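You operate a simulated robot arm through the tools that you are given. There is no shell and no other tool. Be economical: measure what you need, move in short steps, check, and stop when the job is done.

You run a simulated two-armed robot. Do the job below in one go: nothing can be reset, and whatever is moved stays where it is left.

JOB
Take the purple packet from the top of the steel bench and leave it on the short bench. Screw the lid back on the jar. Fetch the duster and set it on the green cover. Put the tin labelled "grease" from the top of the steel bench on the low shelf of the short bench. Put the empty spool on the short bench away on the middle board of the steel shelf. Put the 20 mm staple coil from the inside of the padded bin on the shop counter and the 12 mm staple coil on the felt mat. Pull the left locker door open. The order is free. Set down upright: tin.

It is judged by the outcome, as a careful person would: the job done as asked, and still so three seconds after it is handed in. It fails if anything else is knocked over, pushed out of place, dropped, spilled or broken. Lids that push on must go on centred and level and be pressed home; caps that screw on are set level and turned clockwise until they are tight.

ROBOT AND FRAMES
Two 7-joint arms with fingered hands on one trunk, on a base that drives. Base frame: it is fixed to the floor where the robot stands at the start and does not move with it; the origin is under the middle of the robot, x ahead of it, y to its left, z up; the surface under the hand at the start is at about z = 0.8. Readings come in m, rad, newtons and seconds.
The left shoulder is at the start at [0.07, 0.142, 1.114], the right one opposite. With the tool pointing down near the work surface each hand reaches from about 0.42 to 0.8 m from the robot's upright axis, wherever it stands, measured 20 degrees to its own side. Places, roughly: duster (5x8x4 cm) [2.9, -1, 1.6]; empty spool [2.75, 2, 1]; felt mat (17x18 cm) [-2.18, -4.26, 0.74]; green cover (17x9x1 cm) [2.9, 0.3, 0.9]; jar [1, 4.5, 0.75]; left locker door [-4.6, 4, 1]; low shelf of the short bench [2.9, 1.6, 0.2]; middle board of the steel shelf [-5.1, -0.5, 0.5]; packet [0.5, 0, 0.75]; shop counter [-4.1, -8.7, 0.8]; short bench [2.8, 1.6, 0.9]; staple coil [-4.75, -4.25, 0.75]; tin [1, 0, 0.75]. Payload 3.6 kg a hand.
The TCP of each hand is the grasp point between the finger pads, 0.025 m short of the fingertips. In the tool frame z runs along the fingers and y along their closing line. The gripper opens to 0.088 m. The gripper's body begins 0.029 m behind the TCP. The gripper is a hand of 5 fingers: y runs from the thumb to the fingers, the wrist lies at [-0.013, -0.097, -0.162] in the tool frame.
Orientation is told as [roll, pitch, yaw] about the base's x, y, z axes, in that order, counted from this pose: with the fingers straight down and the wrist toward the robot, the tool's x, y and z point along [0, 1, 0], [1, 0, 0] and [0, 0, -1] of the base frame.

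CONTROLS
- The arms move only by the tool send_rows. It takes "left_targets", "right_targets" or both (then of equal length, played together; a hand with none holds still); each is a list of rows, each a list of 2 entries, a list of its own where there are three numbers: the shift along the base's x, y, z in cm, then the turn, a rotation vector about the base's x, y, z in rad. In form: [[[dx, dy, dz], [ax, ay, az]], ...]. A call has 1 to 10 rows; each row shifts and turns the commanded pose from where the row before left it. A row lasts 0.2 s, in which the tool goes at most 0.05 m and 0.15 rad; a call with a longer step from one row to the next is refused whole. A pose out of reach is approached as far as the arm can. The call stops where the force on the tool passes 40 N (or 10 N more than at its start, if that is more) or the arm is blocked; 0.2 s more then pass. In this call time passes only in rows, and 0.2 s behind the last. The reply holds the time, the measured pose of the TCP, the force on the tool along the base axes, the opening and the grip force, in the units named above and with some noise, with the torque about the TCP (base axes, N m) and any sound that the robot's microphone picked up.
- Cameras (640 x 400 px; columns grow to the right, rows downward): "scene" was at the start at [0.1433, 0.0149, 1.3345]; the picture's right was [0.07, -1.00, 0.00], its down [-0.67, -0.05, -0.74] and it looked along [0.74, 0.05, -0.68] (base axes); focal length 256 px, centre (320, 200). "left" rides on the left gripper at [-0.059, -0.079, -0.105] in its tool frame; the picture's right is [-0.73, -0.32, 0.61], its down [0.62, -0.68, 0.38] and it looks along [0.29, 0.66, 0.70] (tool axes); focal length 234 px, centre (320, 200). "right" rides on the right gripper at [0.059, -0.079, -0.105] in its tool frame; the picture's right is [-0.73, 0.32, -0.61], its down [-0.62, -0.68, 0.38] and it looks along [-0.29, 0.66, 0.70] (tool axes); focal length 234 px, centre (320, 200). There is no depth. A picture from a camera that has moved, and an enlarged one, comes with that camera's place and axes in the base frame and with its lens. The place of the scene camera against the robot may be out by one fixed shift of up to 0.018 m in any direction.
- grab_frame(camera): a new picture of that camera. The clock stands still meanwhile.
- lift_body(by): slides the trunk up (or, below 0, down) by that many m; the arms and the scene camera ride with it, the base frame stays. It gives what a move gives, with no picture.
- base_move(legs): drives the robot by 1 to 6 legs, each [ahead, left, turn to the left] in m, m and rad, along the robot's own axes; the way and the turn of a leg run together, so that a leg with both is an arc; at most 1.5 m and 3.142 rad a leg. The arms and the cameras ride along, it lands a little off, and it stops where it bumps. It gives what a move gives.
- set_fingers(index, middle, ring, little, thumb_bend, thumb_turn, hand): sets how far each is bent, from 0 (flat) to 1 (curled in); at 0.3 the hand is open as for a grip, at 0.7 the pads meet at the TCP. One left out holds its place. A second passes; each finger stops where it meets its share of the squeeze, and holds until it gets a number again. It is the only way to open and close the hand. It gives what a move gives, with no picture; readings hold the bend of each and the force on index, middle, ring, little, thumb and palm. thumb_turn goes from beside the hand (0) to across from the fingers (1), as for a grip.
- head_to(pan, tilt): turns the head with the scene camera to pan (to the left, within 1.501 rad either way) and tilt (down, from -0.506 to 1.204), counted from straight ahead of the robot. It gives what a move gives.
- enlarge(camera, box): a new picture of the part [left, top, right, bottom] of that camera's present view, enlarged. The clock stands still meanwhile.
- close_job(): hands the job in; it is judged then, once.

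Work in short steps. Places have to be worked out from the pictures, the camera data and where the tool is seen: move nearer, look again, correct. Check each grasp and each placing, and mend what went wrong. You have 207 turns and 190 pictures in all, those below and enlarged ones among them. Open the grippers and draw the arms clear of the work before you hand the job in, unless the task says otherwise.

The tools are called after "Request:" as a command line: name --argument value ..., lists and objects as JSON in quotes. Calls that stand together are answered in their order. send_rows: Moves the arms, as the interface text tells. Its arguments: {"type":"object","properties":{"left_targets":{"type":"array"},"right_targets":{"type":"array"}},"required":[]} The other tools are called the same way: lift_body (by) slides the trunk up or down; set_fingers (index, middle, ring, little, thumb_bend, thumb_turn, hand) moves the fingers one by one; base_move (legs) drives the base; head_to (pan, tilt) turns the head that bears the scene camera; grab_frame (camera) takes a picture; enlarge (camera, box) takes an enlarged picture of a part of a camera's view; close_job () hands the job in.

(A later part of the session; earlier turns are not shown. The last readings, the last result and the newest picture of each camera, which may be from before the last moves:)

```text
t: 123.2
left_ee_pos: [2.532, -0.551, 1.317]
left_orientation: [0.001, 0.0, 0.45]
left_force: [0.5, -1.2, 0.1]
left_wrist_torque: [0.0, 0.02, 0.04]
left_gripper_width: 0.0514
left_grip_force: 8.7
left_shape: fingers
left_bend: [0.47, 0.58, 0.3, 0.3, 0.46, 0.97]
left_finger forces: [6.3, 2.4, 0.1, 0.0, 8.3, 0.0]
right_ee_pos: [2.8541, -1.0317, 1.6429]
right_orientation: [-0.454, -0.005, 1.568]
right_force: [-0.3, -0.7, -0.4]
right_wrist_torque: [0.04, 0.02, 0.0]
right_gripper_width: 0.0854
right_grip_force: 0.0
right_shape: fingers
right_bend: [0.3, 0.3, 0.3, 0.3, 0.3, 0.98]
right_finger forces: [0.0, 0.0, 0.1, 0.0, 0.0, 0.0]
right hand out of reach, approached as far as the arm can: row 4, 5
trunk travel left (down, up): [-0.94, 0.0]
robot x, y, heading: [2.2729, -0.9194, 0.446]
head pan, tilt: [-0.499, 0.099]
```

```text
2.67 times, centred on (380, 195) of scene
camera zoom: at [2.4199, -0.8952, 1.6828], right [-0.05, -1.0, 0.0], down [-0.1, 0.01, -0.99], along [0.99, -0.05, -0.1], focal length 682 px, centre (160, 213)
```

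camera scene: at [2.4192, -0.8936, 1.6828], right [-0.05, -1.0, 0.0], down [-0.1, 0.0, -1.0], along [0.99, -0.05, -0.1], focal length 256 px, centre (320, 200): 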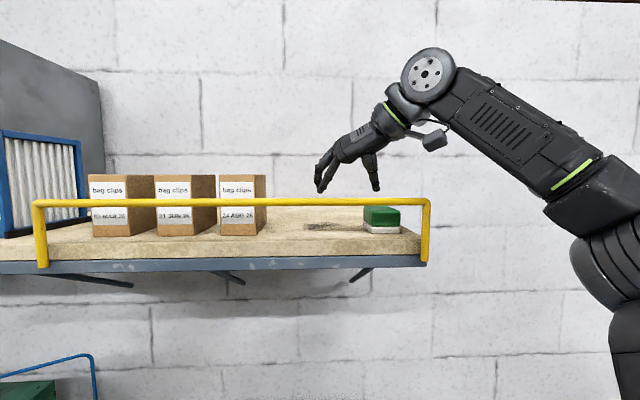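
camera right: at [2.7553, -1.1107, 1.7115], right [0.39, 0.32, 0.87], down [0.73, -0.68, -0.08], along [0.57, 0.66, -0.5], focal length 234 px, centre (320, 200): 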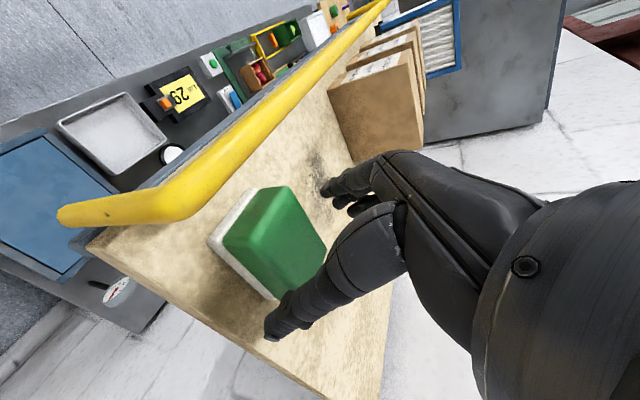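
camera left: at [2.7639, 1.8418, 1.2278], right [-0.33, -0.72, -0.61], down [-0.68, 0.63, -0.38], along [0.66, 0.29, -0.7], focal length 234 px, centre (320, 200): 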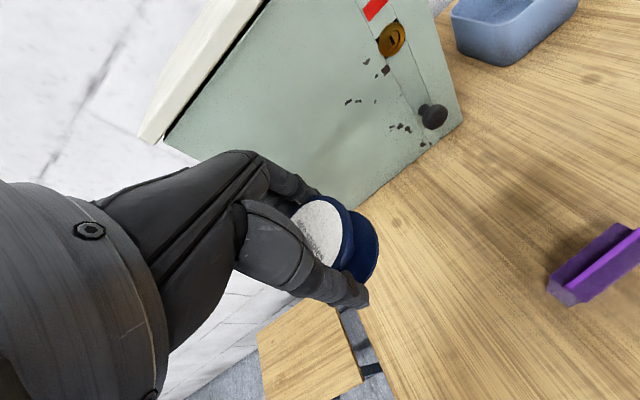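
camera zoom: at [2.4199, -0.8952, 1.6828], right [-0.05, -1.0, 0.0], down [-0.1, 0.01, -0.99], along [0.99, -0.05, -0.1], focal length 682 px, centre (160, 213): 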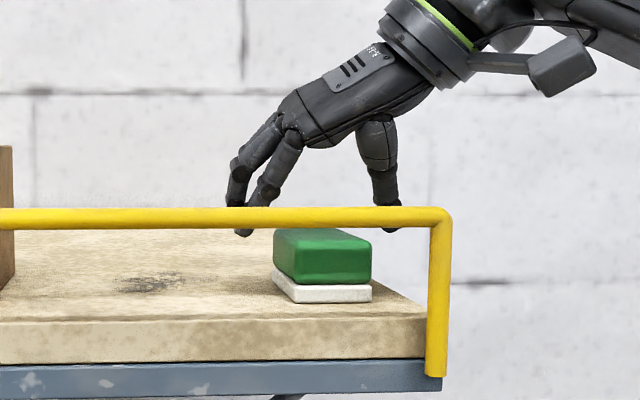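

Fingers straddle the duster well. I lower to gripping height and close.

Request:
send_rows --right_targets '[[[0, -0.4, -1.5], [0, 0, 0]], [[0, 0, -1.2], [0, 0, 0]], [[0, 0, -0.9], [0, 0, 0]]]'

Request:
set_fingers --hand "right" --index 0.52 --middle 0.52 --ring 0.52 --thumb_bend 0.52

Request:
enlarge --camera "scene" --box '[280, 120, 480, 270]'

Request:
grab_frame --camera "right"

```text
t: 124.0
left_ee_pos: [2.5332, -0.5505, 1.3157]
left_orientation: [0.0, 0.002, 0.451]
left_force: [-0.4, -0.3, -0.6]
left_wrist_torque: [0.02, -0.02, -0.04]
left_gripper_width: 0.0512
left_grip_force: 8.4
left_shape: fingers
left_bend: [0.47, 0.58, 0.3, 0.3, 0.46, 0.97]
left_finger forces: [6.3, 2.4, 0.1, 0.1, 8.2, 0.0]
right_ee_pos: [2.8544, -1.0351, 1.6063]
right_orientation: [-0.457, -0.003, 1.567]
right_force: [0.3, 0.1, 0.7]
right_wrist_torque: [0.0, -0.02, 0.03]
right_gripper_width: 0.0851
right_grip_force: 0.1
right_shape: fingers
right_bend: [0.3, 0.3, 0.3, 0.3, 0.3, 0.98]
right_finger forces: [0.0, 0.0, 0.0, 0.0, 0.1, 0.0]
trunk travel left (down, up): [-0.94, 0.0]
robot x, y, heading: [2.2749, -0.9195, 0.451]
head pan, tilt: [-0.499, 0.099]
```

```text
t: 125.0
left_ee_pos: [2.531, -0.5481, 1.3166]
left_orientation: [-0.002, 0.001, 0.449]
left_force: [0.3, 0.2, -0.9]
left_wrist_torque: [0.03, -0.02, 0.0]
left_gripper_width: 0.0515
left_grip_force: 8.7
left_shape: fingers
left_bend: [0.47, 0.58, 0.3, 0.3, 0.46, 0.97]
left_finger forces: [6.3, 2.4, 0.0, 0.0, 8.3, 0.1]
right_ee_pos: [2.8524, -1.034, 1.608]
right_orientation: [-0.456, -0.003, 1.567]
right_force: [0.3, 1.9, 5.8]
right_wrist_torque: [0.28, -0.01, 0.0]
right_gripper_width: 0.0496
right_grip_force: 9.2
right_shape: fingers
right_bend: [0.46, 0.5, 0.5, 0.3, 0.48, 0.97]
right_finger forces: [9.3, 1.5, 1.2, 0.1, 6.2, 0.0]
trunk travel left (down, up): [-0.94, 0.0]
robot x, y, heading: [2.2713, -0.9156, 0.452]
head pan, tilt: [-0.499, 0.099]
```

```text
2.67 times, centred on (380, 195) of scene
camera zoom: at [2.4187, -0.8925, 1.6829], right [-0.05, -1.0, 0.0], down [-0.1, 0.0, -1.0], along [0.99, -0.05, -0.1], focal length 682 px, centre (160, 213)
```

zoom: 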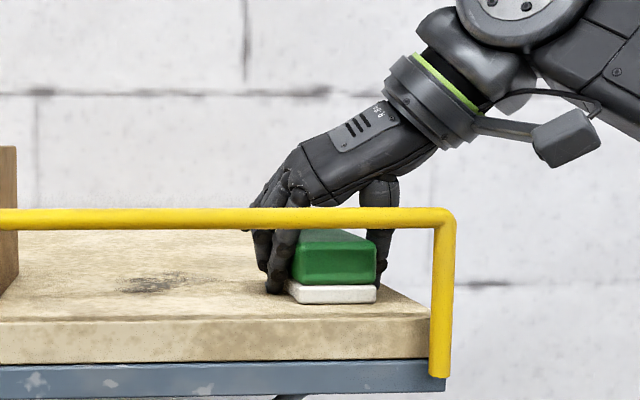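

```text
115 pictures are left
camera right: at [2.7539, -1.1122, 1.6765], right [0.39, 0.32, 0.87], down [0.73, -0.68, -0.07], along [0.57, 0.66, -0.5], focal length 234 px, centre (320, 200)
```

right: 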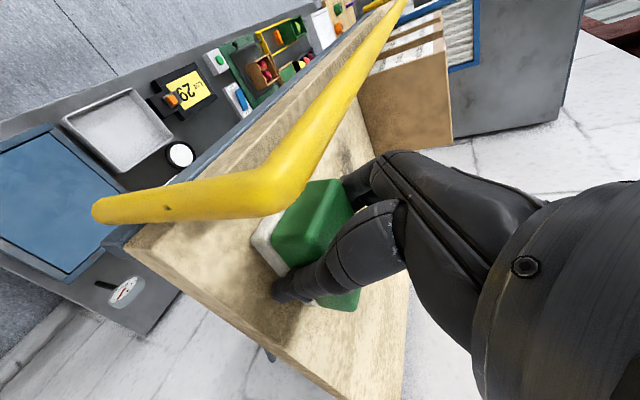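

Gripped across the sides. I firm up and lift straight, then tilt back while rising to clear the rail.

Request:
set_fingers --hand "right" --index 0.56 --middle 0.56 --ring 0.56 --thumb_bend 0.55

Request:
send_rows --right_targets '[[[0, 0, 1.5], [0, 0, 0]], [[0, 0, 1.5], [0, -0.1, 0]], [[0, 0, 2], [0, -0.1, 0]], [[0, 0, 2], [0, -0.1, 0]], [[0, 0, 2], [0, -0.05, 0]], [[0, 0, 1.5], [0, 0, 0]]]'

Request:
enlarge --camera "scene" --box '[280, 100, 480, 250]'

Request:
grab_frame --camera "right"

```text
t: 126.0
left_ee_pos: [2.5314, -0.549, 1.3153]
left_orientation: [-0.002, -0.001, 0.452]
left_force: [0.6, 0.3, -0.8]
left_wrist_torque: [-0.01, -0.01, 0.02]
left_gripper_width: 0.0514
left_grip_force: 8.9
left_shape: fingers
left_bend: [0.47, 0.58, 0.3, 0.3, 0.46, 0.97]
left_finger forces: [6.3, 2.5, 0.1, 0.0, 8.3, 0.1]
right_ee_pos: [2.8532, -1.032, 1.6081]
right_orientation: [-0.456, -0.003, 1.565]
right_force: [0.6, 2.4, 7.1]
right_wrist_torque: [0.33, -0.06, 0.01]
right_gripper_width: 0.0482
right_grip_force: 13.2
right_shape: fingers
right_bend: [0.47, 0.52, 0.52, 0.3, 0.49, 0.96]
right_finger forces: [11.8, 2.8, 2.6, 0.0, 9.6, 0.1]
trunk travel left (down, up): [-0.94, 0.0]
robot x, y, heading: [2.2714, -0.9188, 0.449]
head pan, tilt: [-0.499, 0.099]
```

```text
t: 127.4
left_ee_pos: [2.5315, -0.5494, 1.3172]
left_orientation: [-0.001, 0.001, 0.45]
left_force: [1.1, 0.2, 0.1]
left_wrist_torque: [0.04, -0.01, -0.03]
left_gripper_width: 0.0514
left_grip_force: 7.7
left_shape: fingers
left_bend: [0.47, 0.58, 0.3, 0.3, 0.46, 0.97]
left_finger forces: [6.3, 2.5, 0.0, 0.0, 8.3, 0.1]
right_ee_pos: [2.8532, -1.033, 1.712]
right_orientation: [-0.804, -0.004, 1.569]
right_force: [-0.4, -0.2, -0.3]
right_wrist_torque: [0.01, 0.05, -0.02]
right_gripper_width: 0.0455
right_grip_force: 11.6
right_shape: fingers
right_bend: [0.5, 0.53, 0.53, 0.3, 0.49, 0.96]
right_finger forces: [6.5, 2.4, 2.2, 0.1, 11.2, 0.1]
trunk travel left (down, up): [-0.94, 0.0]
robot x, y, heading: [2.2742, -0.9163, 0.451]
head pan, tilt: [-0.499, 0.099]
```

```text
2.67 times, centred on (380, 175) of scene
camera zoom: at [2.4189, -0.8928, 1.6828], right [-0.05, -1.0, 0.0], down [-0.1, 0.0, -1.0], along [0.99, -0.05, -0.1], focal length 682 px, centre (160, 267)
```

zoom: 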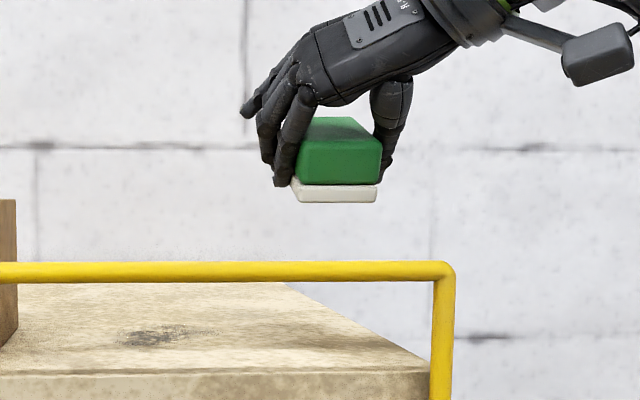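

```text
113 pictures are left
camera right: at [2.7374, -1.1119, 1.7432], right [0.07, 0.32, 0.95], down [0.71, -0.68, 0.18], along [0.7, 0.66, -0.27], focal length 234 px, centre (320, 200)
```

right: 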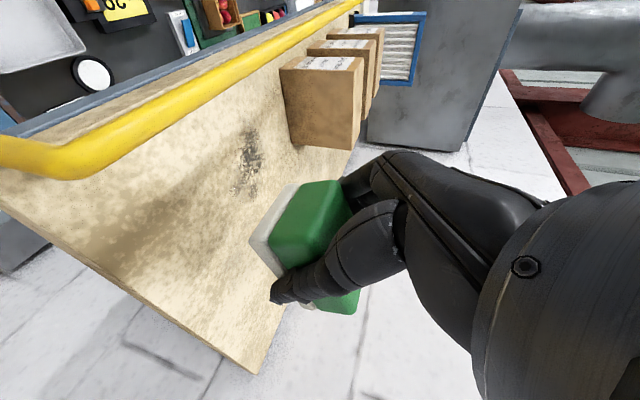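

Clear above the rail. I back the base straight away from the shelf, square up, and drive left to the green cover.

Request:
base_move --legs '[[-0.29, 0.14, 0], [0, 0, -0.45], [0, 1.42, 0]]'

Request:
grab_frame --camera "right"

```text
t: 137.5
left_ee_pos: [2.3485, 0.7235, 1.3163]
left_orientation: [-0.001, 0.001, 0.0]
left_force: [-0.4, -0.3, -0.3]
left_wrist_torque: [0.02, -0.01, -0.01]
left_gripper_width: 0.0516
left_grip_force: 8.2
left_shape: fingers
left_bend: [0.47, 0.58, 0.3, 0.3, 0.46, 0.97]
left_finger forces: [6.2, 2.4, 0.1, 0.2, 8.1, 0.0]
right_ee_pos: [2.4273, 0.1461, 1.7115]
right_orientation: [-0.802, -0.005, 1.118]
right_force: [0.2, 0.2, -0.2]
right_wrist_torque: [0.02, -0.03, 0.0]
right_gripper_width: 0.0456
right_grip_force: 11.6
right_shape: fingers
right_bend: [0.5, 0.53, 0.53, 0.3, 0.49, 0.96]
right_finger forces: [6.5, 2.3, 2.2, 0.0, 11.1, 0.0]
trunk travel left (down, up): [-0.94, 0.0]
robot x, y, heading: [1.9529, 0.5032, -0.002]
head pan, tilt: [-0.499, 0.099]
```

```text
112 pictures are left
camera right: at [2.2886, 0.1267, 1.7424], right [0.2, 0.26, 0.95], down [0.34, -0.92, 0.18], along [0.92, 0.29, -0.27], focal length 234 px, centre (320, 200)
```

right: 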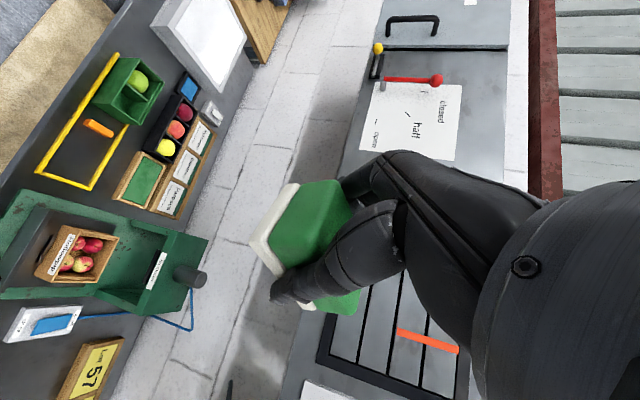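

Duster is fixed in the hand and was level when the hand tilt was 0.45. I lower the trunk, undo the extra tilt and turn the hand so that the duster's long side runs along the cover.

Request:
lift_body --by -0.25

Request:
send_rows --right_targets '[[[0, 0, -4], [0.052, 0.108, 0]], [[0, 0, -4], [0.052, 0.108, 0]], [[0, 0, -4], [0.052, 0.108, 0]], [[0.5, 2, -3], [0, 0, -0.15]], [[0.5, 2, -3], [0, 0, -0.15]], [[0.5, 2, -2], [0, 0, -0.15]], [[0.5, 2, -2], [0, 0, -0.15]], [[0.5, 2, -2], [0, 0, -0.15]], [[0.5, 2, -2], [0, 0, -0.15]], [[0.5, 2, -2], [0, 0, -0.15]]]'

Request:
head_to --pan -0.2 --tilt 0.5

Request:
grab_frame --camera "scene"

Request:
grab_frame --camera "right"

```text
t: 140.1
left_ee_pos: [2.3487, 0.7247, 1.0666]
left_orientation: [0.0, 0.003, 0.0]
left_force: [0.1, -0.7, 0.2]
left_wrist_torque: [0.04, -0.01, -0.03]
left_gripper_width: 0.0515
left_grip_force: 8.9
left_shape: fingers
left_bend: [0.47, 0.58, 0.3, 0.3, 0.46, 0.97]
left_finger forces: [6.2, 2.2, 0.1, 0.0, 8.0, 0.1]
right_ee_pos: [2.4275, 0.1478, 1.462]
right_orientation: [-0.805, -0.004, 1.118]
right_force: [0.2, 0.5, -0.4]
right_wrist_torque: [0.01, 0.01, 0.02]
right_gripper_width: 0.0457
right_grip_force: 10.8
right_shape: fingers
right_bend: [0.5, 0.53, 0.53, 0.3, 0.49, 0.96]
right_finger forces: [6.6, 2.4, 2.0, 0.0, 11.1, 0.0]
trunk travel left (down, up): [-0.69, 0.25]
robot x, y, heading: [1.9544, 0.5055, -0.0]
head pan, tilt: [-0.499, 0.099]
```

```text
t: 142.3
left_ee_pos: [2.3502, 0.7275, 1.0657]
left_orientation: [-0.001, 0.002, -0.001]
left_force: [-0.4, 0.0, 0.4]
left_wrist_torque: [-0.01, -0.04, 0.02]
left_gripper_width: 0.0513
left_grip_force: 7.8
left_shape: fingers
left_bend: [0.47, 0.58, 0.3, 0.3, 0.46, 0.97]
left_finger forces: [6.2, 2.4, 0.0, 0.0, 8.1, 0.1]
right_ee_pos: [2.4622, 0.291, 1.1832]
right_orientation: [-0.447, -0.002, 0.068]
right_force: [0.1, 0.4, 0.3]
right_wrist_torque: [-0.04, -0.02, -0.03]
right_gripper_width: 0.0452
right_grip_force: 10.2
right_shape: fingers
right_bend: [0.5, 0.53, 0.53, 0.3, 0.49, 0.96]
right_finger forces: [6.3, 2.4, 2.0, 0.1, 10.6, 0.0]
trunk travel left (down, up): [-0.69, 0.25]
robot x, y, heading: [1.9544, 0.5027, 0.003]
head pan, tilt: [-0.499, 0.099]
```

```text
t: 143.2
left_ee_pos: [2.3486, 0.7244, 1.067]
left_orientation: [0.0, 0.002, -0.001]
left_force: [0.4, -0.2, -0.4]
left_wrist_torque: [0.02, -0.02, -0.01]
left_gripper_width: 0.0511
left_grip_force: 8.2
left_shape: fingers
left_bend: [0.47, 0.58, 0.3, 0.3, 0.46, 0.97]
left_finger forces: [6.2, 2.3, 0.0, 0.0, 8.1, 0.1]
right_ee_pos: [2.4633, 0.2872, 1.183]
right_orientation: [-0.445, -0.002, 0.068]
right_force: [0.1, -0.8, -1.1]
right_wrist_torque: [-0.01, -0.01, 0.01]
right_gripper_width: 0.0454
right_grip_force: 10.7
right_shape: fingers
right_bend: [0.5, 0.53, 0.53, 0.3, 0.49, 0.96]
right_finger forces: [6.2, 2.2, 1.9, 0.0, 10.6, 0.1]
trunk travel left (down, up): [-0.69, 0.25]
robot x, y, heading: [1.9546, 0.5026, -0.0]
head pan, tilt: [-0.201, 0.499]
```

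```text
111 pictures are left
camera scene: at [2.1027, 0.4945, 1.3958], right [-0.2, -0.98, 0.0], down [-0.47, 0.1, -0.88], along [0.86, -0.18, -0.48], focal length 256 px, centre (320, 200)
```

scene: 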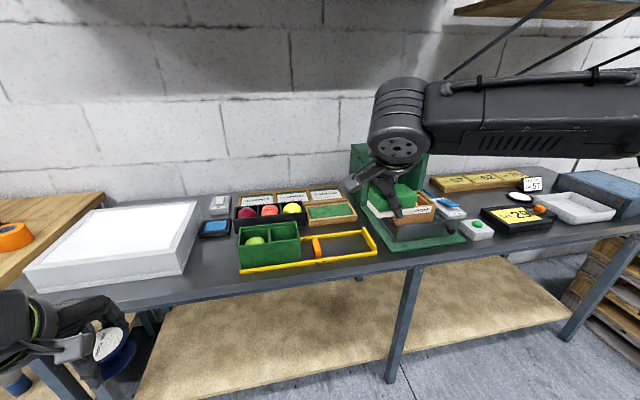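

```text
110 pictures are left
camera right: at [2.377, 0.38, 1.2524], right [0.35, -0.37, 0.86], down [-0.63, -0.77, -0.08], along [0.7, -0.51, -0.5], focal length 234 px, centre (320, 200)
```

right: 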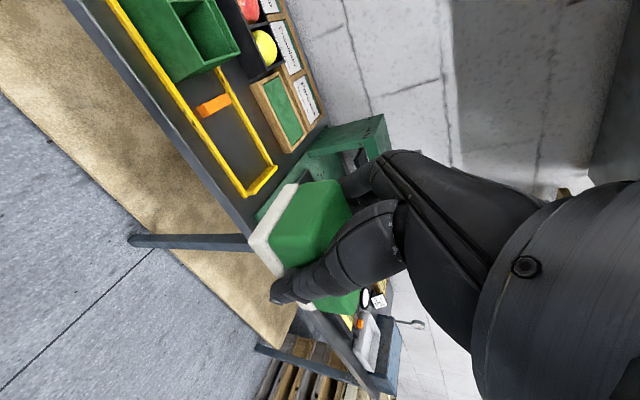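

The cover centre is about (2.87, 0.28, 0.91). I raise the left hand for clearance over the white tray and drive in.

Request:
send_rows --left_targets '[[[0, 0, 4.5], [0, 0, 0]], [[0, 0, 4.5], [0, 0, 0]]]'

Request:
base_move --legs '[[0.27, 0, 0]]'

Request:
grab_frame --camera "right"

Request:
grab_frame --camera "scene"

```text
t: 143.8
left_ee_pos: [2.3481, 0.7219, 1.1571]
left_orientation: [0.0, 0.0, 0.0]
left_force: [0.4, -0.2, -0.8]
left_wrist_torque: [-0.01, -0.04, 0.01]
left_gripper_width: 0.0513
left_grip_force: 8.3
left_shape: fingers
left_bend: [0.47, 0.58, 0.3, 0.3, 0.46, 0.97]
left_finger forces: [6.1, 2.1, 0.0, 0.1, 8.0, 0.0]
right_ee_pos: [2.4615, 0.2857, 1.1828]
right_orientation: [-0.443, -0.004, 0.068]
right_force: [-0.2, 0.3, -0.9]
right_wrist_torque: [0.01, 0.01, 0.0]
right_gripper_width: 0.0454
right_grip_force: 10.4
right_shape: fingers
right_bend: [0.5, 0.53, 0.53, 0.3, 0.49, 0.96]
right_finger forces: [6.2, 2.3, 2.0, 0.0, 10.6, 0.0]
trunk travel left (down, up): [-0.69, 0.25]
robot x, y, heading: [1.9536, 0.5038, -0.0]
head pan, tilt: [-0.201, 0.499]
```

```text
t: 145.7
left_ee_pos: [2.6133, 0.7242, 1.1573]
left_orientation: [0.001, -0.001, 0.0]
left_force: [-1.6, -0.3, -0.2]
left_wrist_torque: [0.0, 0.0, -0.02]
left_gripper_width: 0.0513
left_grip_force: 8.0
left_shape: fingers
left_bend: [0.47, 0.58, 0.3, 0.3, 0.46, 0.97]
left_finger forces: [6.1, 2.1, 0.0, 0.1, 7.9, 0.1]
right_ee_pos: [2.7287, 0.2879, 1.1825]
right_orientation: [-0.443, -0.003, 0.066]
right_force: [0.0, -0.2, -0.6]
right_wrist_torque: [0.02, 0.0, -0.01]
right_gripper_width: 0.0452
right_grip_force: 10.3
right_shape: fingers
right_bend: [0.5, 0.53, 0.53, 0.3, 0.49, 0.96]
right_finger forces: [6.2, 2.3, 2.0, 0.1, 10.7, 0.0]
trunk travel left (down, up): [-0.69, 0.25]
robot x, y, heading: [2.2149, 0.5032, -0.0]
head pan, tilt: [-0.201, 0.499]
```

```text
109 pictures are left
camera right: at [2.6433, 0.3807, 1.2527], right [0.35, -0.37, 0.86], down [-0.63, -0.77, -0.08], along [0.7, -0.51, -0.5], focal length 234 px, centre (320, 200)
```

right: 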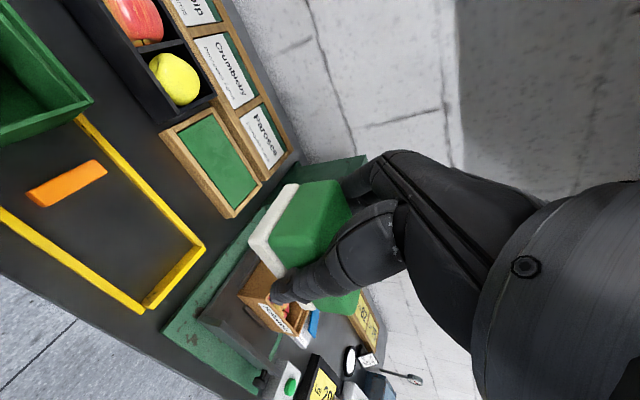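

```text
108 pictures are left
camera scene: at [2.3689, 0.495, 1.3958], right [-0.2, -0.98, 0.0], down [-0.47, 0.1, -0.88], along [0.86, -0.17, -0.48], focal length 256 px, centre (320, 200)
```

scene: 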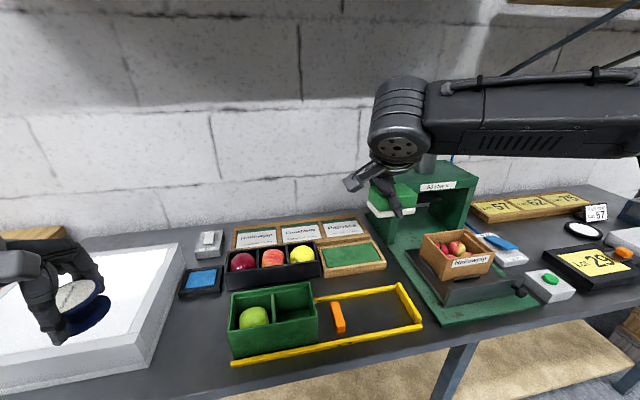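

I move over the cover centre (≈2.887, 0.293) and lower to look closer.

Request:
send_rows --right_targets '[[[4, 0.1, -2], [0, 0, -0.06]], [[4, 0.1, -2], [0, 0, 0]], [[4, 0.1, -2], [0, 0, 0]], [[3.8, 0.2, -2], [0, 0, 0]], [[0, 0, -4], [0, 0, 0]], [[0, 0, -3.5], [0, 0, 0]]]'

Request:
grab_frame --camera "right"

Request:
enlarge --camera "scene" --box '[260, 150, 500, 320]'

```text
t: 147.1
left_ee_pos: [2.6143, 0.7236, 1.1554]
left_orientation: [-0.001, 0.003, 0.0]
left_force: [0.3, -0.4, -0.4]
left_wrist_torque: [-0.01, 0.03, -0.02]
left_gripper_width: 0.0514
left_grip_force: 8.0
left_shape: fingers
left_bend: [0.47, 0.58, 0.3, 0.3, 0.46, 0.97]
left_finger forces: [6.0, 2.1, 0.0, 0.0, 8.0, 0.0]
right_ee_pos: [2.8885, 0.2926, 1.0259]
right_orientation: [-0.445, 0.0, 0.007]
right_force: [1.0, -0.1, -0.8]
right_wrist_torque: [0.02, 0.01, -0.01]
right_gripper_width: 0.0454
right_grip_force: 10.0
right_shape: fingers
right_bend: [0.5, 0.53, 0.53, 0.3, 0.49, 0.96]
right_finger forces: [6.1, 2.0, 1.9, 0.0, 10.3, 0.0]
trunk travel left (down, up): [-0.69, 0.25]
robot x, y, heading: [2.2216, 0.5086, 0.004]
head pan, tilt: [-0.201, 0.499]
```

```text
107 pictures are left
camera right: at [2.8085, 0.3898, 1.0971], right [0.32, -0.39, 0.86], down [-0.68, -0.73, -0.08], along [0.66, -0.56, -0.5], focal length 234 px, centre (320, 200)
```

right: 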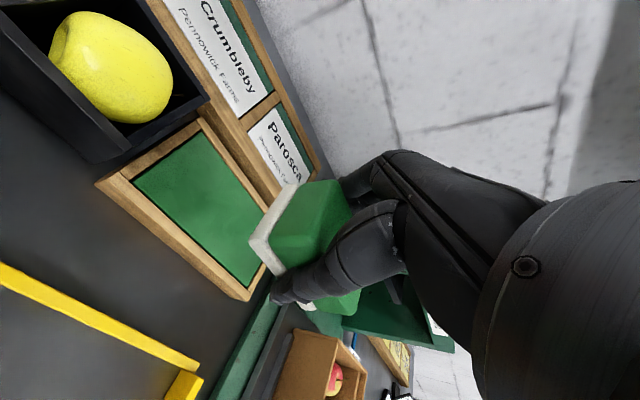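

```text
2.35 times, centred on (380, 235) of scene
camera zoom: at [2.3707, 0.4947, 1.3956], right [-0.2, -0.98, 0.0], down [-0.47, 0.1, -0.88], along [0.86, -0.17, -0.48], focal length 602 px, centre (179, 118)
```

zoom: 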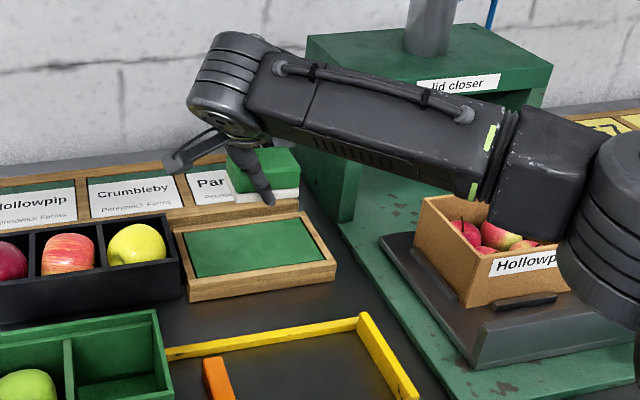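

Panel centre is near (2.912, 0.29). I shift 2 cm forward and lower in steps.

Request:
send_rows --right_targets '[[[1.9, -0.2, -2], [0, 0, 0]], [[0, 0, -2], [0, 0, 0]], [[0, 0, -1.5], [0, 0, 0]]]'

Request:
grab_frame --camera "right"

Request:
enlarge --camera "scene" --box '[300, 190, 420, 290]'

```text
t: 147.9
left_ee_pos: [2.6153, 0.7246, 1.1569]
left_orientation: [0.0, 0.002, 0.0]
left_force: [0.5, 0.2, 0.3]
left_wrist_torque: [0.01, 0.0, 0.01]
left_gripper_width: 0.0511
left_grip_force: 7.9
left_shape: fingers
left_bend: [0.47, 0.58, 0.3, 0.3, 0.46, 0.97]
left_finger forces: [6.0, 2.1, 0.0, 0.1, 8.1, 0.0]
right_ee_pos: [2.9066, 0.2908, 0.9726]
right_orientation: [-0.444, -0.003, 0.007]
right_force: [0.1, 0.0, -1.0]
right_wrist_torque: [0.0, 0.01, 0.0]
right_gripper_width: 0.0451
right_grip_force: 10.4
right_shape: fingers
right_bend: [0.51, 0.53, 0.53, 0.3, 0.49, 0.96]
right_finger forces: [6.0, 2.1, 1.9, 0.0, 10.1, 0.1]
trunk travel left (down, up): [-0.69, 0.25]
robot x, y, heading: [2.2192, 0.5064, -0.0]
head pan, tilt: [-0.201, 0.499]
```

```text
105 pictures are left
camera right: at [2.827, 0.3881, 1.0425], right [0.32, -0.39, 0.86], down [-0.68, -0.73, -0.08], along [0.66, -0.56, -0.5], focal length 234 px, centre (320, 200)
```

right: 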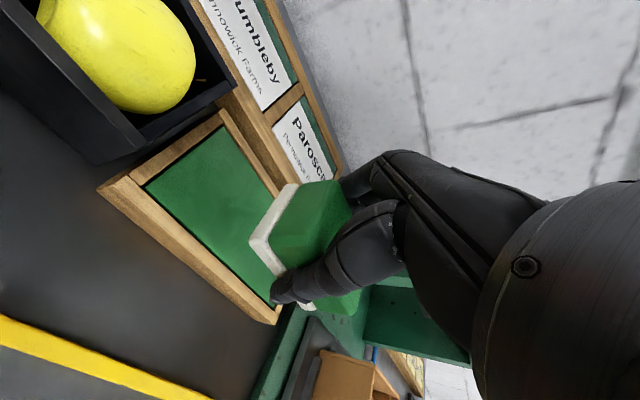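

```text
4.00 times, centred on (360, 240) of scene
camera zoom: at [2.3699, 0.495, 1.3957], right [-0.2, -0.98, 0.0], down [-0.47, 0.1, -0.88], along [0.86, -0.17, -0.48], focal length 1022 px, centre (160, 40)
```

zoom: 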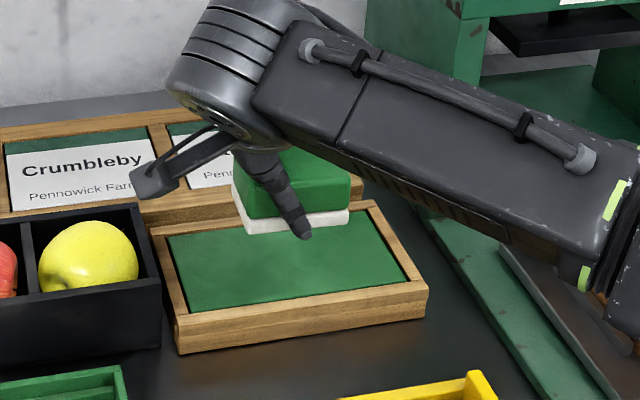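

Alignment good. I go down the last 2–3 cm in small steps watching force.

Request:
send_rows --right_targets '[[[0.5, -0.3, -1], [0, 0, 0]], [[0, 0, -0.6], [0, 0, 0]]]'

Request:
send_rows --right_targets '[[[0, 0, -0.5], [0, 0, 0]]]'

Request:
send_rows --right_targets '[[[0, 0, -0.4], [0, 0, 0]]]'

Request:
enlarge --camera "scene" --box '[300, 190, 420, 290]'

```text
t: 148.5
left_ee_pos: [2.6157, 0.7234, 1.1563]
left_orientation: [0.001, 0.003, 0.0]
left_force: [0.3, 0.0, -0.9]
left_wrist_torque: [0.01, 0.0, -0.01]
left_gripper_width: 0.0512
left_grip_force: 7.9
left_shape: fingers
left_bend: [0.47, 0.58, 0.3, 0.3, 0.46, 0.97]
left_finger forces: [6.1, 2.1, 0.0, 0.0, 8.0, 0.0]
right_ee_pos: [2.9103, 0.2871, 0.9566]
right_orientation: [-0.445, -0.004, 0.009]
right_force: [0.8, -0.8, -0.8]
right_wrist_torque: [0.02, 0.05, -0.01]
right_gripper_width: 0.045
right_grip_force: 10.0
right_shape: fingers
right_bend: [0.51, 0.53, 0.53, 0.3, 0.49, 0.96]
right_finger forces: [6.0, 2.0, 1.9, 0.1, 10.0, 0.0]
trunk travel left (down, up): [-0.69, 0.25]
robot x, y, heading: [2.2208, 0.505, 0.003]
head pan, tilt: [-0.201, 0.499]
```

```text
t: 148.9
left_ee_pos: [2.6146, 0.7252, 1.1558]
left_orientation: [0.001, 0.001, 0.0]
left_force: [-0.3, 0.2, -1.0]
left_wrist_torque: [0.02, -0.03, -0.01]
left_gripper_width: 0.0514
left_grip_force: 7.9
left_shape: fingers
left_bend: [0.47, 0.58, 0.3, 0.3, 0.46, 0.97]
left_finger forces: [6.1, 2.1, 0.1, 0.0, 8.1, 0.0]
right_ee_pos: [2.9117, 0.2882, 0.9507]
right_orientation: [-0.442, -0.002, 0.007]
right_force: [-0.1, -0.2, -0.6]
right_wrist_torque: [0.02, 0.0, 0.01]
right_gripper_width: 0.0448
right_grip_force: 10.2
right_shape: fingers
right_bend: [0.51, 0.53, 0.53, 0.3, 0.49, 0.96]
right_finger forces: [6.0, 2.1, 1.9, 0.0, 10.0, 0.1]
trunk travel left (down, up): [-0.69, 0.25]
robot x, y, heading: [2.2194, 0.5069, -0.001]
head pan, tilt: [-0.201, 0.499]
```

```text
t: 149.3
left_ee_pos: [2.6154, 0.7232, 1.1567]
left_orientation: [0.0, 0.001, -0.001]
left_force: [0.3, 1.6, -0.8]
left_wrist_torque: [-0.03, -0.03, -0.01]
left_gripper_width: 0.0513
left_grip_force: 8.2
left_shape: fingers
left_bend: [0.47, 0.58, 0.3, 0.3, 0.46, 0.97]
left_finger forces: [6.0, 2.1, 0.0, 0.0, 8.0, 0.1]
right_ee_pos: [2.9114, 0.2881, 0.948]
right_orientation: [-0.445, -0.001, 0.008]
right_force: [0.5, 0.0, -0.5]
right_wrist_torque: [0.0, -0.02, -0.04]
right_gripper_width: 0.0448
right_grip_force: 10.0
right_shape: fingers
right_bend: [0.51, 0.53, 0.53, 0.3, 0.49, 0.96]
right_finger forces: [6.0, 2.0, 1.9, 0.0, 10.0, 0.0]
trunk travel left (down, up): [-0.69, 0.25]
robot x, y, heading: [2.2189, 0.5037, -0.001]
head pan, tilt: [-0.201, 0.499]
```

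```text
4.00 times, centred on (360, 240) of scene
camera zoom: at [2.37, 0.495, 1.3957], right [-0.2, -0.98, 0.0], down [-0.47, 0.1, -0.88], along [0.86, -0.17, -0.48], focal length 1022 px, centre (160, 40)
```

zoom: 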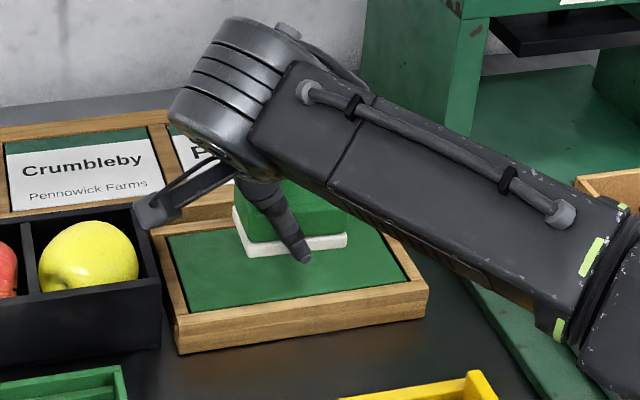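

Still just above; I continue in small steps.

Request:
send_rows --right_targets '[[[0, 0, -0.6], [0, 0, 0]]]'

Request:
send_rows --right_targets '[[[0, 0, -0.5], [0, 0, 0]]]'

Request:
send_rows --right_targets '[[[0, 0, -0.4], [0, 0, 0]]]'

Request:
enlarge --camera "scene" --box '[300, 190, 420, 290]'

```text
t: 149.7
left_ee_pos: [2.6153, 0.7243, 1.1554]
left_orientation: [-0.001, 0.001, -0.001]
left_force: [0.6, -0.5, -0.3]
left_wrist_torque: [0.02, 0.0, 0.01]
left_gripper_width: 0.051
left_grip_force: 8.2
left_shape: fingers
left_bend: [0.47, 0.58, 0.3, 0.3, 0.46, 0.97]
left_finger forces: [6.0, 2.2, 0.0, 0.1, 8.0, 0.0]
right_ee_pos: [2.9115, 0.2876, 0.9416]
right_orientation: [-0.445, -0.004, 0.006]
right_force: [0.0, 0.4, -0.5]
right_wrist_torque: [-0.02, -0.01, -0.03]
right_gripper_width: 0.0447
right_grip_force: 10.4
right_shape: fingers
right_bend: [0.51, 0.53, 0.53, 0.3, 0.49, 0.96]
right_finger forces: [6.1, 2.2, 1.9, 0.0, 10.0, 0.0]
trunk travel left (down, up): [-0.69, 0.25]
robot x, y, heading: [2.2197, 0.5031, -0.001]
head pan, tilt: [-0.201, 0.499]
```

```text
t: 150.1
left_ee_pos: [2.6144, 0.7239, 1.156]
left_orientation: [0.001, 0.001, 0.001]
left_force: [-0.1, -0.3, 0.6]
left_wrist_torque: [0.01, 0.0, 0.0]
left_gripper_width: 0.0512
left_grip_force: 8.1
left_shape: fingers
left_bend: [0.47, 0.58, 0.3, 0.3, 0.46, 0.97]
left_finger forces: [6.1, 2.1, 0.0, 0.0, 8.0, 0.0]
right_ee_pos: [2.9107, 0.2874, 0.9361]
right_orientation: [-0.444, -0.001, 0.007]
right_force: [-0.2, 0.2, -1.1]
right_wrist_torque: [-0.01, 0.02, -0.03]
right_gripper_width: 0.0451
right_grip_force: 9.9
right_shape: fingers
right_bend: [0.51, 0.53, 0.53, 0.3, 0.49, 0.96]
right_finger forces: [6.0, 2.1, 1.8, 0.1, 10.0, 0.0]
trunk travel left (down, up): [-0.69, 0.25]
robot x, y, heading: [2.2218, 0.5043, 0.004]
head pan, tilt: [-0.201, 0.499]
```

```text
t: 150.5
left_ee_pos: [2.6149, 0.7245, 1.1565]
left_orientation: [0.0, 0.002, 0.0]
left_force: [0.1, -0.1, -0.1]
left_wrist_torque: [0.0, 0.01, 0.0]
left_gripper_width: 0.0513
left_grip_force: 7.6
left_shape: fingers
left_bend: [0.47, 0.58, 0.3, 0.3, 0.46, 0.97]
left_finger forces: [6.1, 2.1, 0.0, 0.0, 7.9, 0.1]
right_ee_pos: [2.9123, 0.2881, 0.9316]
right_orientation: [-0.445, 0.0, 0.008]
right_force: [0.3, 0.8, -1.0]
right_wrist_torque: [0.04, 0.02, 0.03]
right_gripper_width: 0.0453
right_grip_force: 10.1
right_shape: fingers
right_bend: [0.51, 0.53, 0.53, 0.3, 0.49, 0.96]
right_finger forces: [6.0, 2.1, 1.8, 0.0, 10.0, 0.0]
trunk travel left (down, up): [-0.69, 0.25]
robot x, y, heading: [2.2191, 0.5057, -0.001]
head pan, tilt: [-0.201, 0.499]
```

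```text
4.00 times, centred on (360, 240) of scene
camera zoom: at [2.37, 0.495, 1.3957], right [-0.2, -0.98, 0.0], down [-0.47, 0.1, -0.88], along [0.86, -0.17, -0.48], focal length 1022 px, centre (160, 40)
```

zoom: 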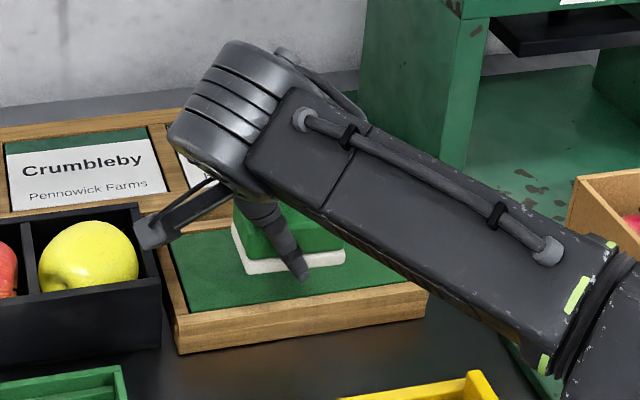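

Still in the air, so the panel is lower (and a touch further) than judged; I shift 8 mm forward and go on down.

Request:
send_rows --right_targets '[[[0.8, 0, -0.4], [0, 0, 0]]]'

Request:
send_rows --right_targets '[[[0, 0, -0.5], [0, 0, 0]]]'

Request:
send_rows --right_targets '[[[0, 0, -0.5], [0, 0, 0]]]'

Request:
enlarge --camera "scene" --box '[300, 190, 420, 290]'

Request:
grab_frame --camera "right"

```text
t: 150.9
left_ee_pos: [2.6146, 0.7238, 1.157]
left_orientation: [0.0, 0.003, -0.001]
left_force: [-0.1, -0.1, -1.0]
left_wrist_torque: [0.02, -0.01, 0.0]
left_gripper_width: 0.0509
left_grip_force: 7.9
left_shape: fingers
left_bend: [0.47, 0.58, 0.3, 0.3, 0.46, 0.97]
left_finger forces: [6.1, 2.1, 0.0, 0.1, 8.0, 0.0]
right_ee_pos: [2.9186, 0.2877, 0.9275]
right_orientation: [-0.445, -0.003, 0.01]
right_force: [-0.1, -0.1, -0.9]
right_wrist_torque: [0.0, 0.02, 0.0]
right_gripper_width: 0.0452
right_grip_force: 10.3
right_shape: fingers
right_bend: [0.51, 0.53, 0.53, 0.3, 0.49, 0.96]
right_finger forces: [6.0, 2.1, 1.9, 0.1, 9.9, 0.1]
trunk travel left (down, up): [-0.69, 0.25]
robot x, y, heading: [2.2169, 0.5007, 0.001]
head pan, tilt: [-0.201, 0.499]
```

```text
t: 151.3
left_ee_pos: [2.6145, 0.7232, 1.1557]
left_orientation: [0.0, 0.001, 0.0]
left_force: [0.1, 0.1, -1.3]
left_wrist_torque: [-0.01, -0.02, 0.01]
left_gripper_width: 0.0512
left_grip_force: 8.2
left_shape: fingers
left_bend: [0.47, 0.58, 0.3, 0.3, 0.46, 0.97]
left_finger forces: [6.1, 2.1, 0.0, 0.0, 8.0, 0.0]
right_ee_pos: [2.9191, 0.2877, 0.9234]
right_orientation: [-0.445, -0.002, 0.008]
right_force: [-0.2, 0.0, -0.6]
right_wrist_torque: [-0.03, -0.02, 0.03]
right_gripper_width: 0.0453
right_grip_force: 10.0
right_shape: fingers
right_bend: [0.51, 0.53, 0.53, 0.3, 0.49, 0.96]
right_finger forces: [6.1, 2.1, 2.0, 0.0, 10.0, 0.1]
trunk travel left (down, up): [-0.69, 0.25]
robot x, y, heading: [2.2207, 0.5051, 0.005]
head pan, tilt: [-0.201, 0.499]
```

```text
t: 151.7
left_ee_pos: [2.6155, 0.7244, 1.1561]
left_orientation: [0.0, 0.001, 0.0]
left_force: [0.6, 0.7, -0.5]
left_wrist_torque: [-0.01, 0.0, 0.04]
left_gripper_width: 0.0513
left_grip_force: 7.8
left_shape: fingers
left_bend: [0.47, 0.58, 0.3, 0.3, 0.46, 0.97]
left_finger forces: [6.1, 2.0, 0.1, 0.0, 8.0, 0.0]
right_ee_pos: [2.9197, 0.2883, 0.9186]
right_orientation: [-0.443, -0.003, 0.006]
right_force: [-0.5, 0.0, -1.0]
right_wrist_torque: [-0.01, -0.03, -0.01]
right_gripper_width: 0.045
right_grip_force: 10.1
right_shape: fingers
right_bend: [0.51, 0.53, 0.53, 0.3, 0.49, 0.96]
right_finger forces: [6.0, 2.1, 1.8, 0.0, 10.1, 0.0]
trunk travel left (down, up): [-0.69, 0.25]
robot x, y, heading: [2.2225, 0.5058, -0.0]
head pan, tilt: [-0.201, 0.499]
```

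```text
4.00 times, centred on (360, 240) of scene
camera zoom: at [2.3699, 0.495, 1.3957], right [-0.2, -0.98, 0.0], down [-0.47, 0.1, -0.88], along [0.86, -0.17, -0.48], focal length 1022 px, centre (160, 40)
```

zoom: 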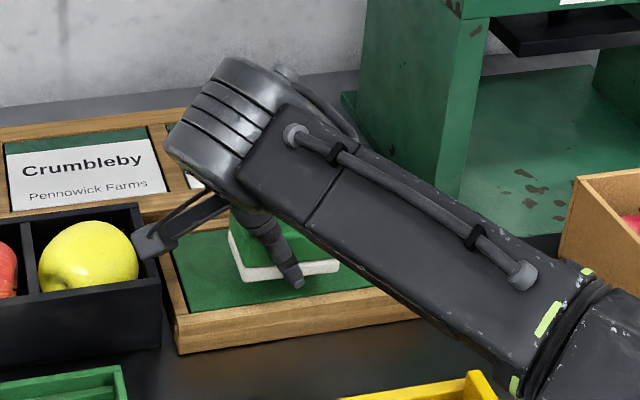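

```text
100 pictures are left
camera right: at [2.8398, 0.3854, 0.9885], right [0.32, -0.39, 0.86], down [-0.68, -0.73, -0.08], along [0.66, -0.56, -0.5], focal length 234 px, centre (320, 200)
```

right: 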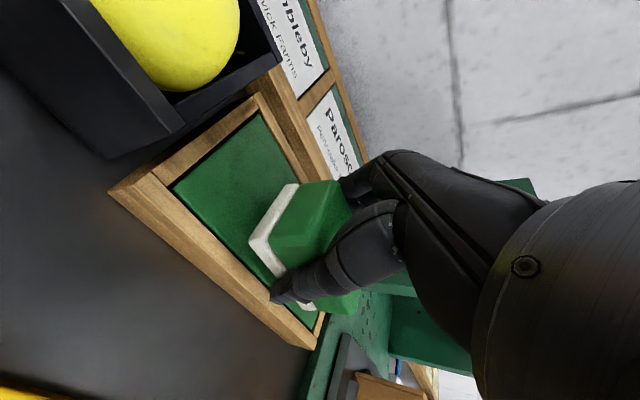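

Parallax shows the panel really lies at z≈0.868 with centre (2.939, 0.274) — its size then also fits 17×9 cm. I shift there and lower.

Request:
send_rows --right_targets '[[[1.9, -1.3, 0], [0, 0, 0]], [[0, 0, -0.9], [0, 0, 0]]]'

Request:
send_rows --right_targets '[[[0, 0, -0.5], [0, 0, 0]]]'

Request:
send_rows --right_targets '[[[0, 0, -0.4], [0, 0, 0]]]'

Request:
send_rows --right_targets '[[[0, 0, -0.4], [0, 0, 0]]]'

```text
t: 152.3
left_ee_pos: [2.615, 0.7244, 1.1551]
left_orientation: [0.002, 0.001, -0.001]
left_force: [0.2, -0.4, -0.8]
left_wrist_torque: [-0.02, -0.02, -0.04]
left_gripper_width: 0.0516
left_grip_force: 8.0
left_shape: fingers
left_bend: [0.47, 0.58, 0.3, 0.3, 0.46, 0.97]
left_finger forces: [6.0, 2.1, 0.1, 0.0, 8.1, 0.0]
right_ee_pos: [2.9389, 0.275, 0.9094]
right_orientation: [-0.444, -0.003, 0.01]
right_force: [-0.7, -0.2, -0.6]
right_wrist_torque: [-0.02, 0.01, 0.01]
right_gripper_width: 0.045
right_grip_force: 9.9
right_shape: fingers
right_bend: [0.51, 0.53, 0.53, 0.3, 0.49, 0.96]
right_finger forces: [6.1, 2.0, 1.9, 0.0, 10.0, 0.0]
trunk travel left (down, up): [-0.69, 0.25]
robot x, y, heading: [2.2236, 0.5041, 0.003]
head pan, tilt: [-0.201, 0.499]
```

```text
t: 152.7
left_ee_pos: [2.6142, 0.7248, 1.157]
left_orientation: [0.002, 0.001, 0.0]
left_force: [0.5, 0.2, 0.2]
left_wrist_torque: [0.01, 0.0, -0.02]
left_gripper_width: 0.0511
left_grip_force: 7.7
left_shape: fingers
left_bend: [0.47, 0.58, 0.3, 0.3, 0.46, 0.97]
left_finger forces: [6.1, 2.1, 0.1, 0.0, 7.9, 0.0]
right_ee_pos: [2.9371, 0.2749, 0.9033]
right_orientation: [-0.445, -0.003, 0.008]
right_force: [0.4, -0.2, -0.5]
right_wrist_torque: [-0.01, -0.03, 0.03]
right_gripper_width: 0.0451
right_grip_force: 9.4
right_shape: fingers
right_bend: [0.51, 0.53, 0.53, 0.3, 0.49, 0.96]
right_finger forces: [6.0, 2.0, 1.8, 0.0, 9.8, 0.0]
trunk travel left (down, up): [-0.69, 0.25]
robot x, y, heading: [2.221, 0.5006, -0.003]
head pan, tilt: [-0.201, 0.499]
```

```text
t: 153.1
left_ee_pos: [2.6159, 0.7239, 1.1555]
left_orientation: [-0.001, 0.003, 0.001]
left_force: [-0.4, -0.7, -0.2]
left_wrist_torque: [-0.04, -0.01, 0.02]
left_gripper_width: 0.0512
left_grip_force: 8.3
left_shape: fingers
left_bend: [0.47, 0.58, 0.3, 0.3, 0.46, 0.97]
left_finger forces: [6.2, 2.1, 0.0, 0.1, 7.9, 0.0]
right_ee_pos: [2.9372, 0.2748, 0.8994]
right_orientation: [-0.444, -0.001, 0.007]
right_force: [-0.5, 0.4, -0.4]
right_wrist_torque: [0.01, -0.02, 0.05]
right_gripper_width: 0.0447
right_grip_force: 10.0
right_shape: fingers
right_bend: [0.51, 0.53, 0.53, 0.3, 0.49, 0.96]
right_finger forces: [6.0, 2.0, 1.8, 0.0, 9.9, 0.0]
trunk travel left (down, up): [-0.69, 0.25]
robot x, y, heading: [2.2193, 0.5064, -0.002]
head pan, tilt: [-0.201, 0.499]
```

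```text
t: 153.5
left_ee_pos: [2.6136, 0.7251, 1.1576]
left_orientation: [0.0, 0.0, 0.0]
left_force: [-0.5, 0.7, -0.3]
left_wrist_torque: [0.02, 0.02, 0.01]
left_gripper_width: 0.0511
left_grip_force: 8.4
left_shape: fingers
left_bend: [0.47, 0.58, 0.3, 0.3, 0.46, 0.97]
left_finger forces: [6.1, 2.1, 0.0, 0.0, 8.1, 0.0]
right_ee_pos: [2.9371, 0.2752, 0.8984]
right_orientation: [-0.445, -0.005, 0.009]
right_force: [0.3, 0.2, 4.3]
right_wrist_torque: [0.0, -0.21, -0.03]
right_gripper_width: 0.0454
right_grip_force: 11.9
right_shape: fingers
right_bend: [0.5, 0.53, 0.53, 0.3, 0.49, 0.96]
right_finger forces: [10.5, 2.1, 1.8, 0.0, 9.5, 0.1]
trunk travel left (down, up): [-0.69, 0.25]
robot x, y, heading: [2.2237, 0.5049, 0.0]
head pan, tilt: [-0.201, 0.499]
```

Contact at 0.898 as predicted. One look before release.

Request:
grab_frame --camera "right"

```text
99 pictures are left
camera right: at [2.8576, 0.3732, 0.9674], right [0.32, -0.39, 0.86], down [-0.67, -0.73, -0.08], along [0.66, -0.56, -0.5], focal length 234 px, centre (320, 200)
```

right: 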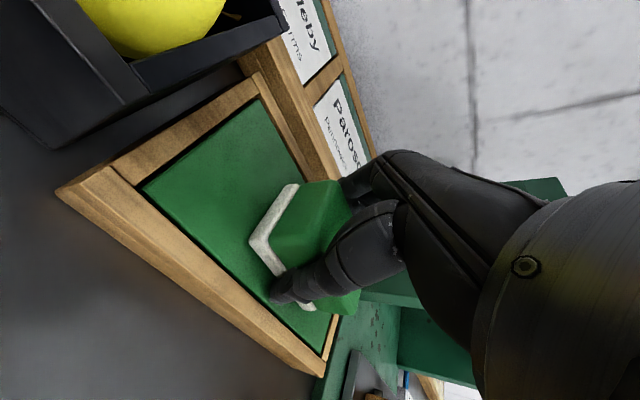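

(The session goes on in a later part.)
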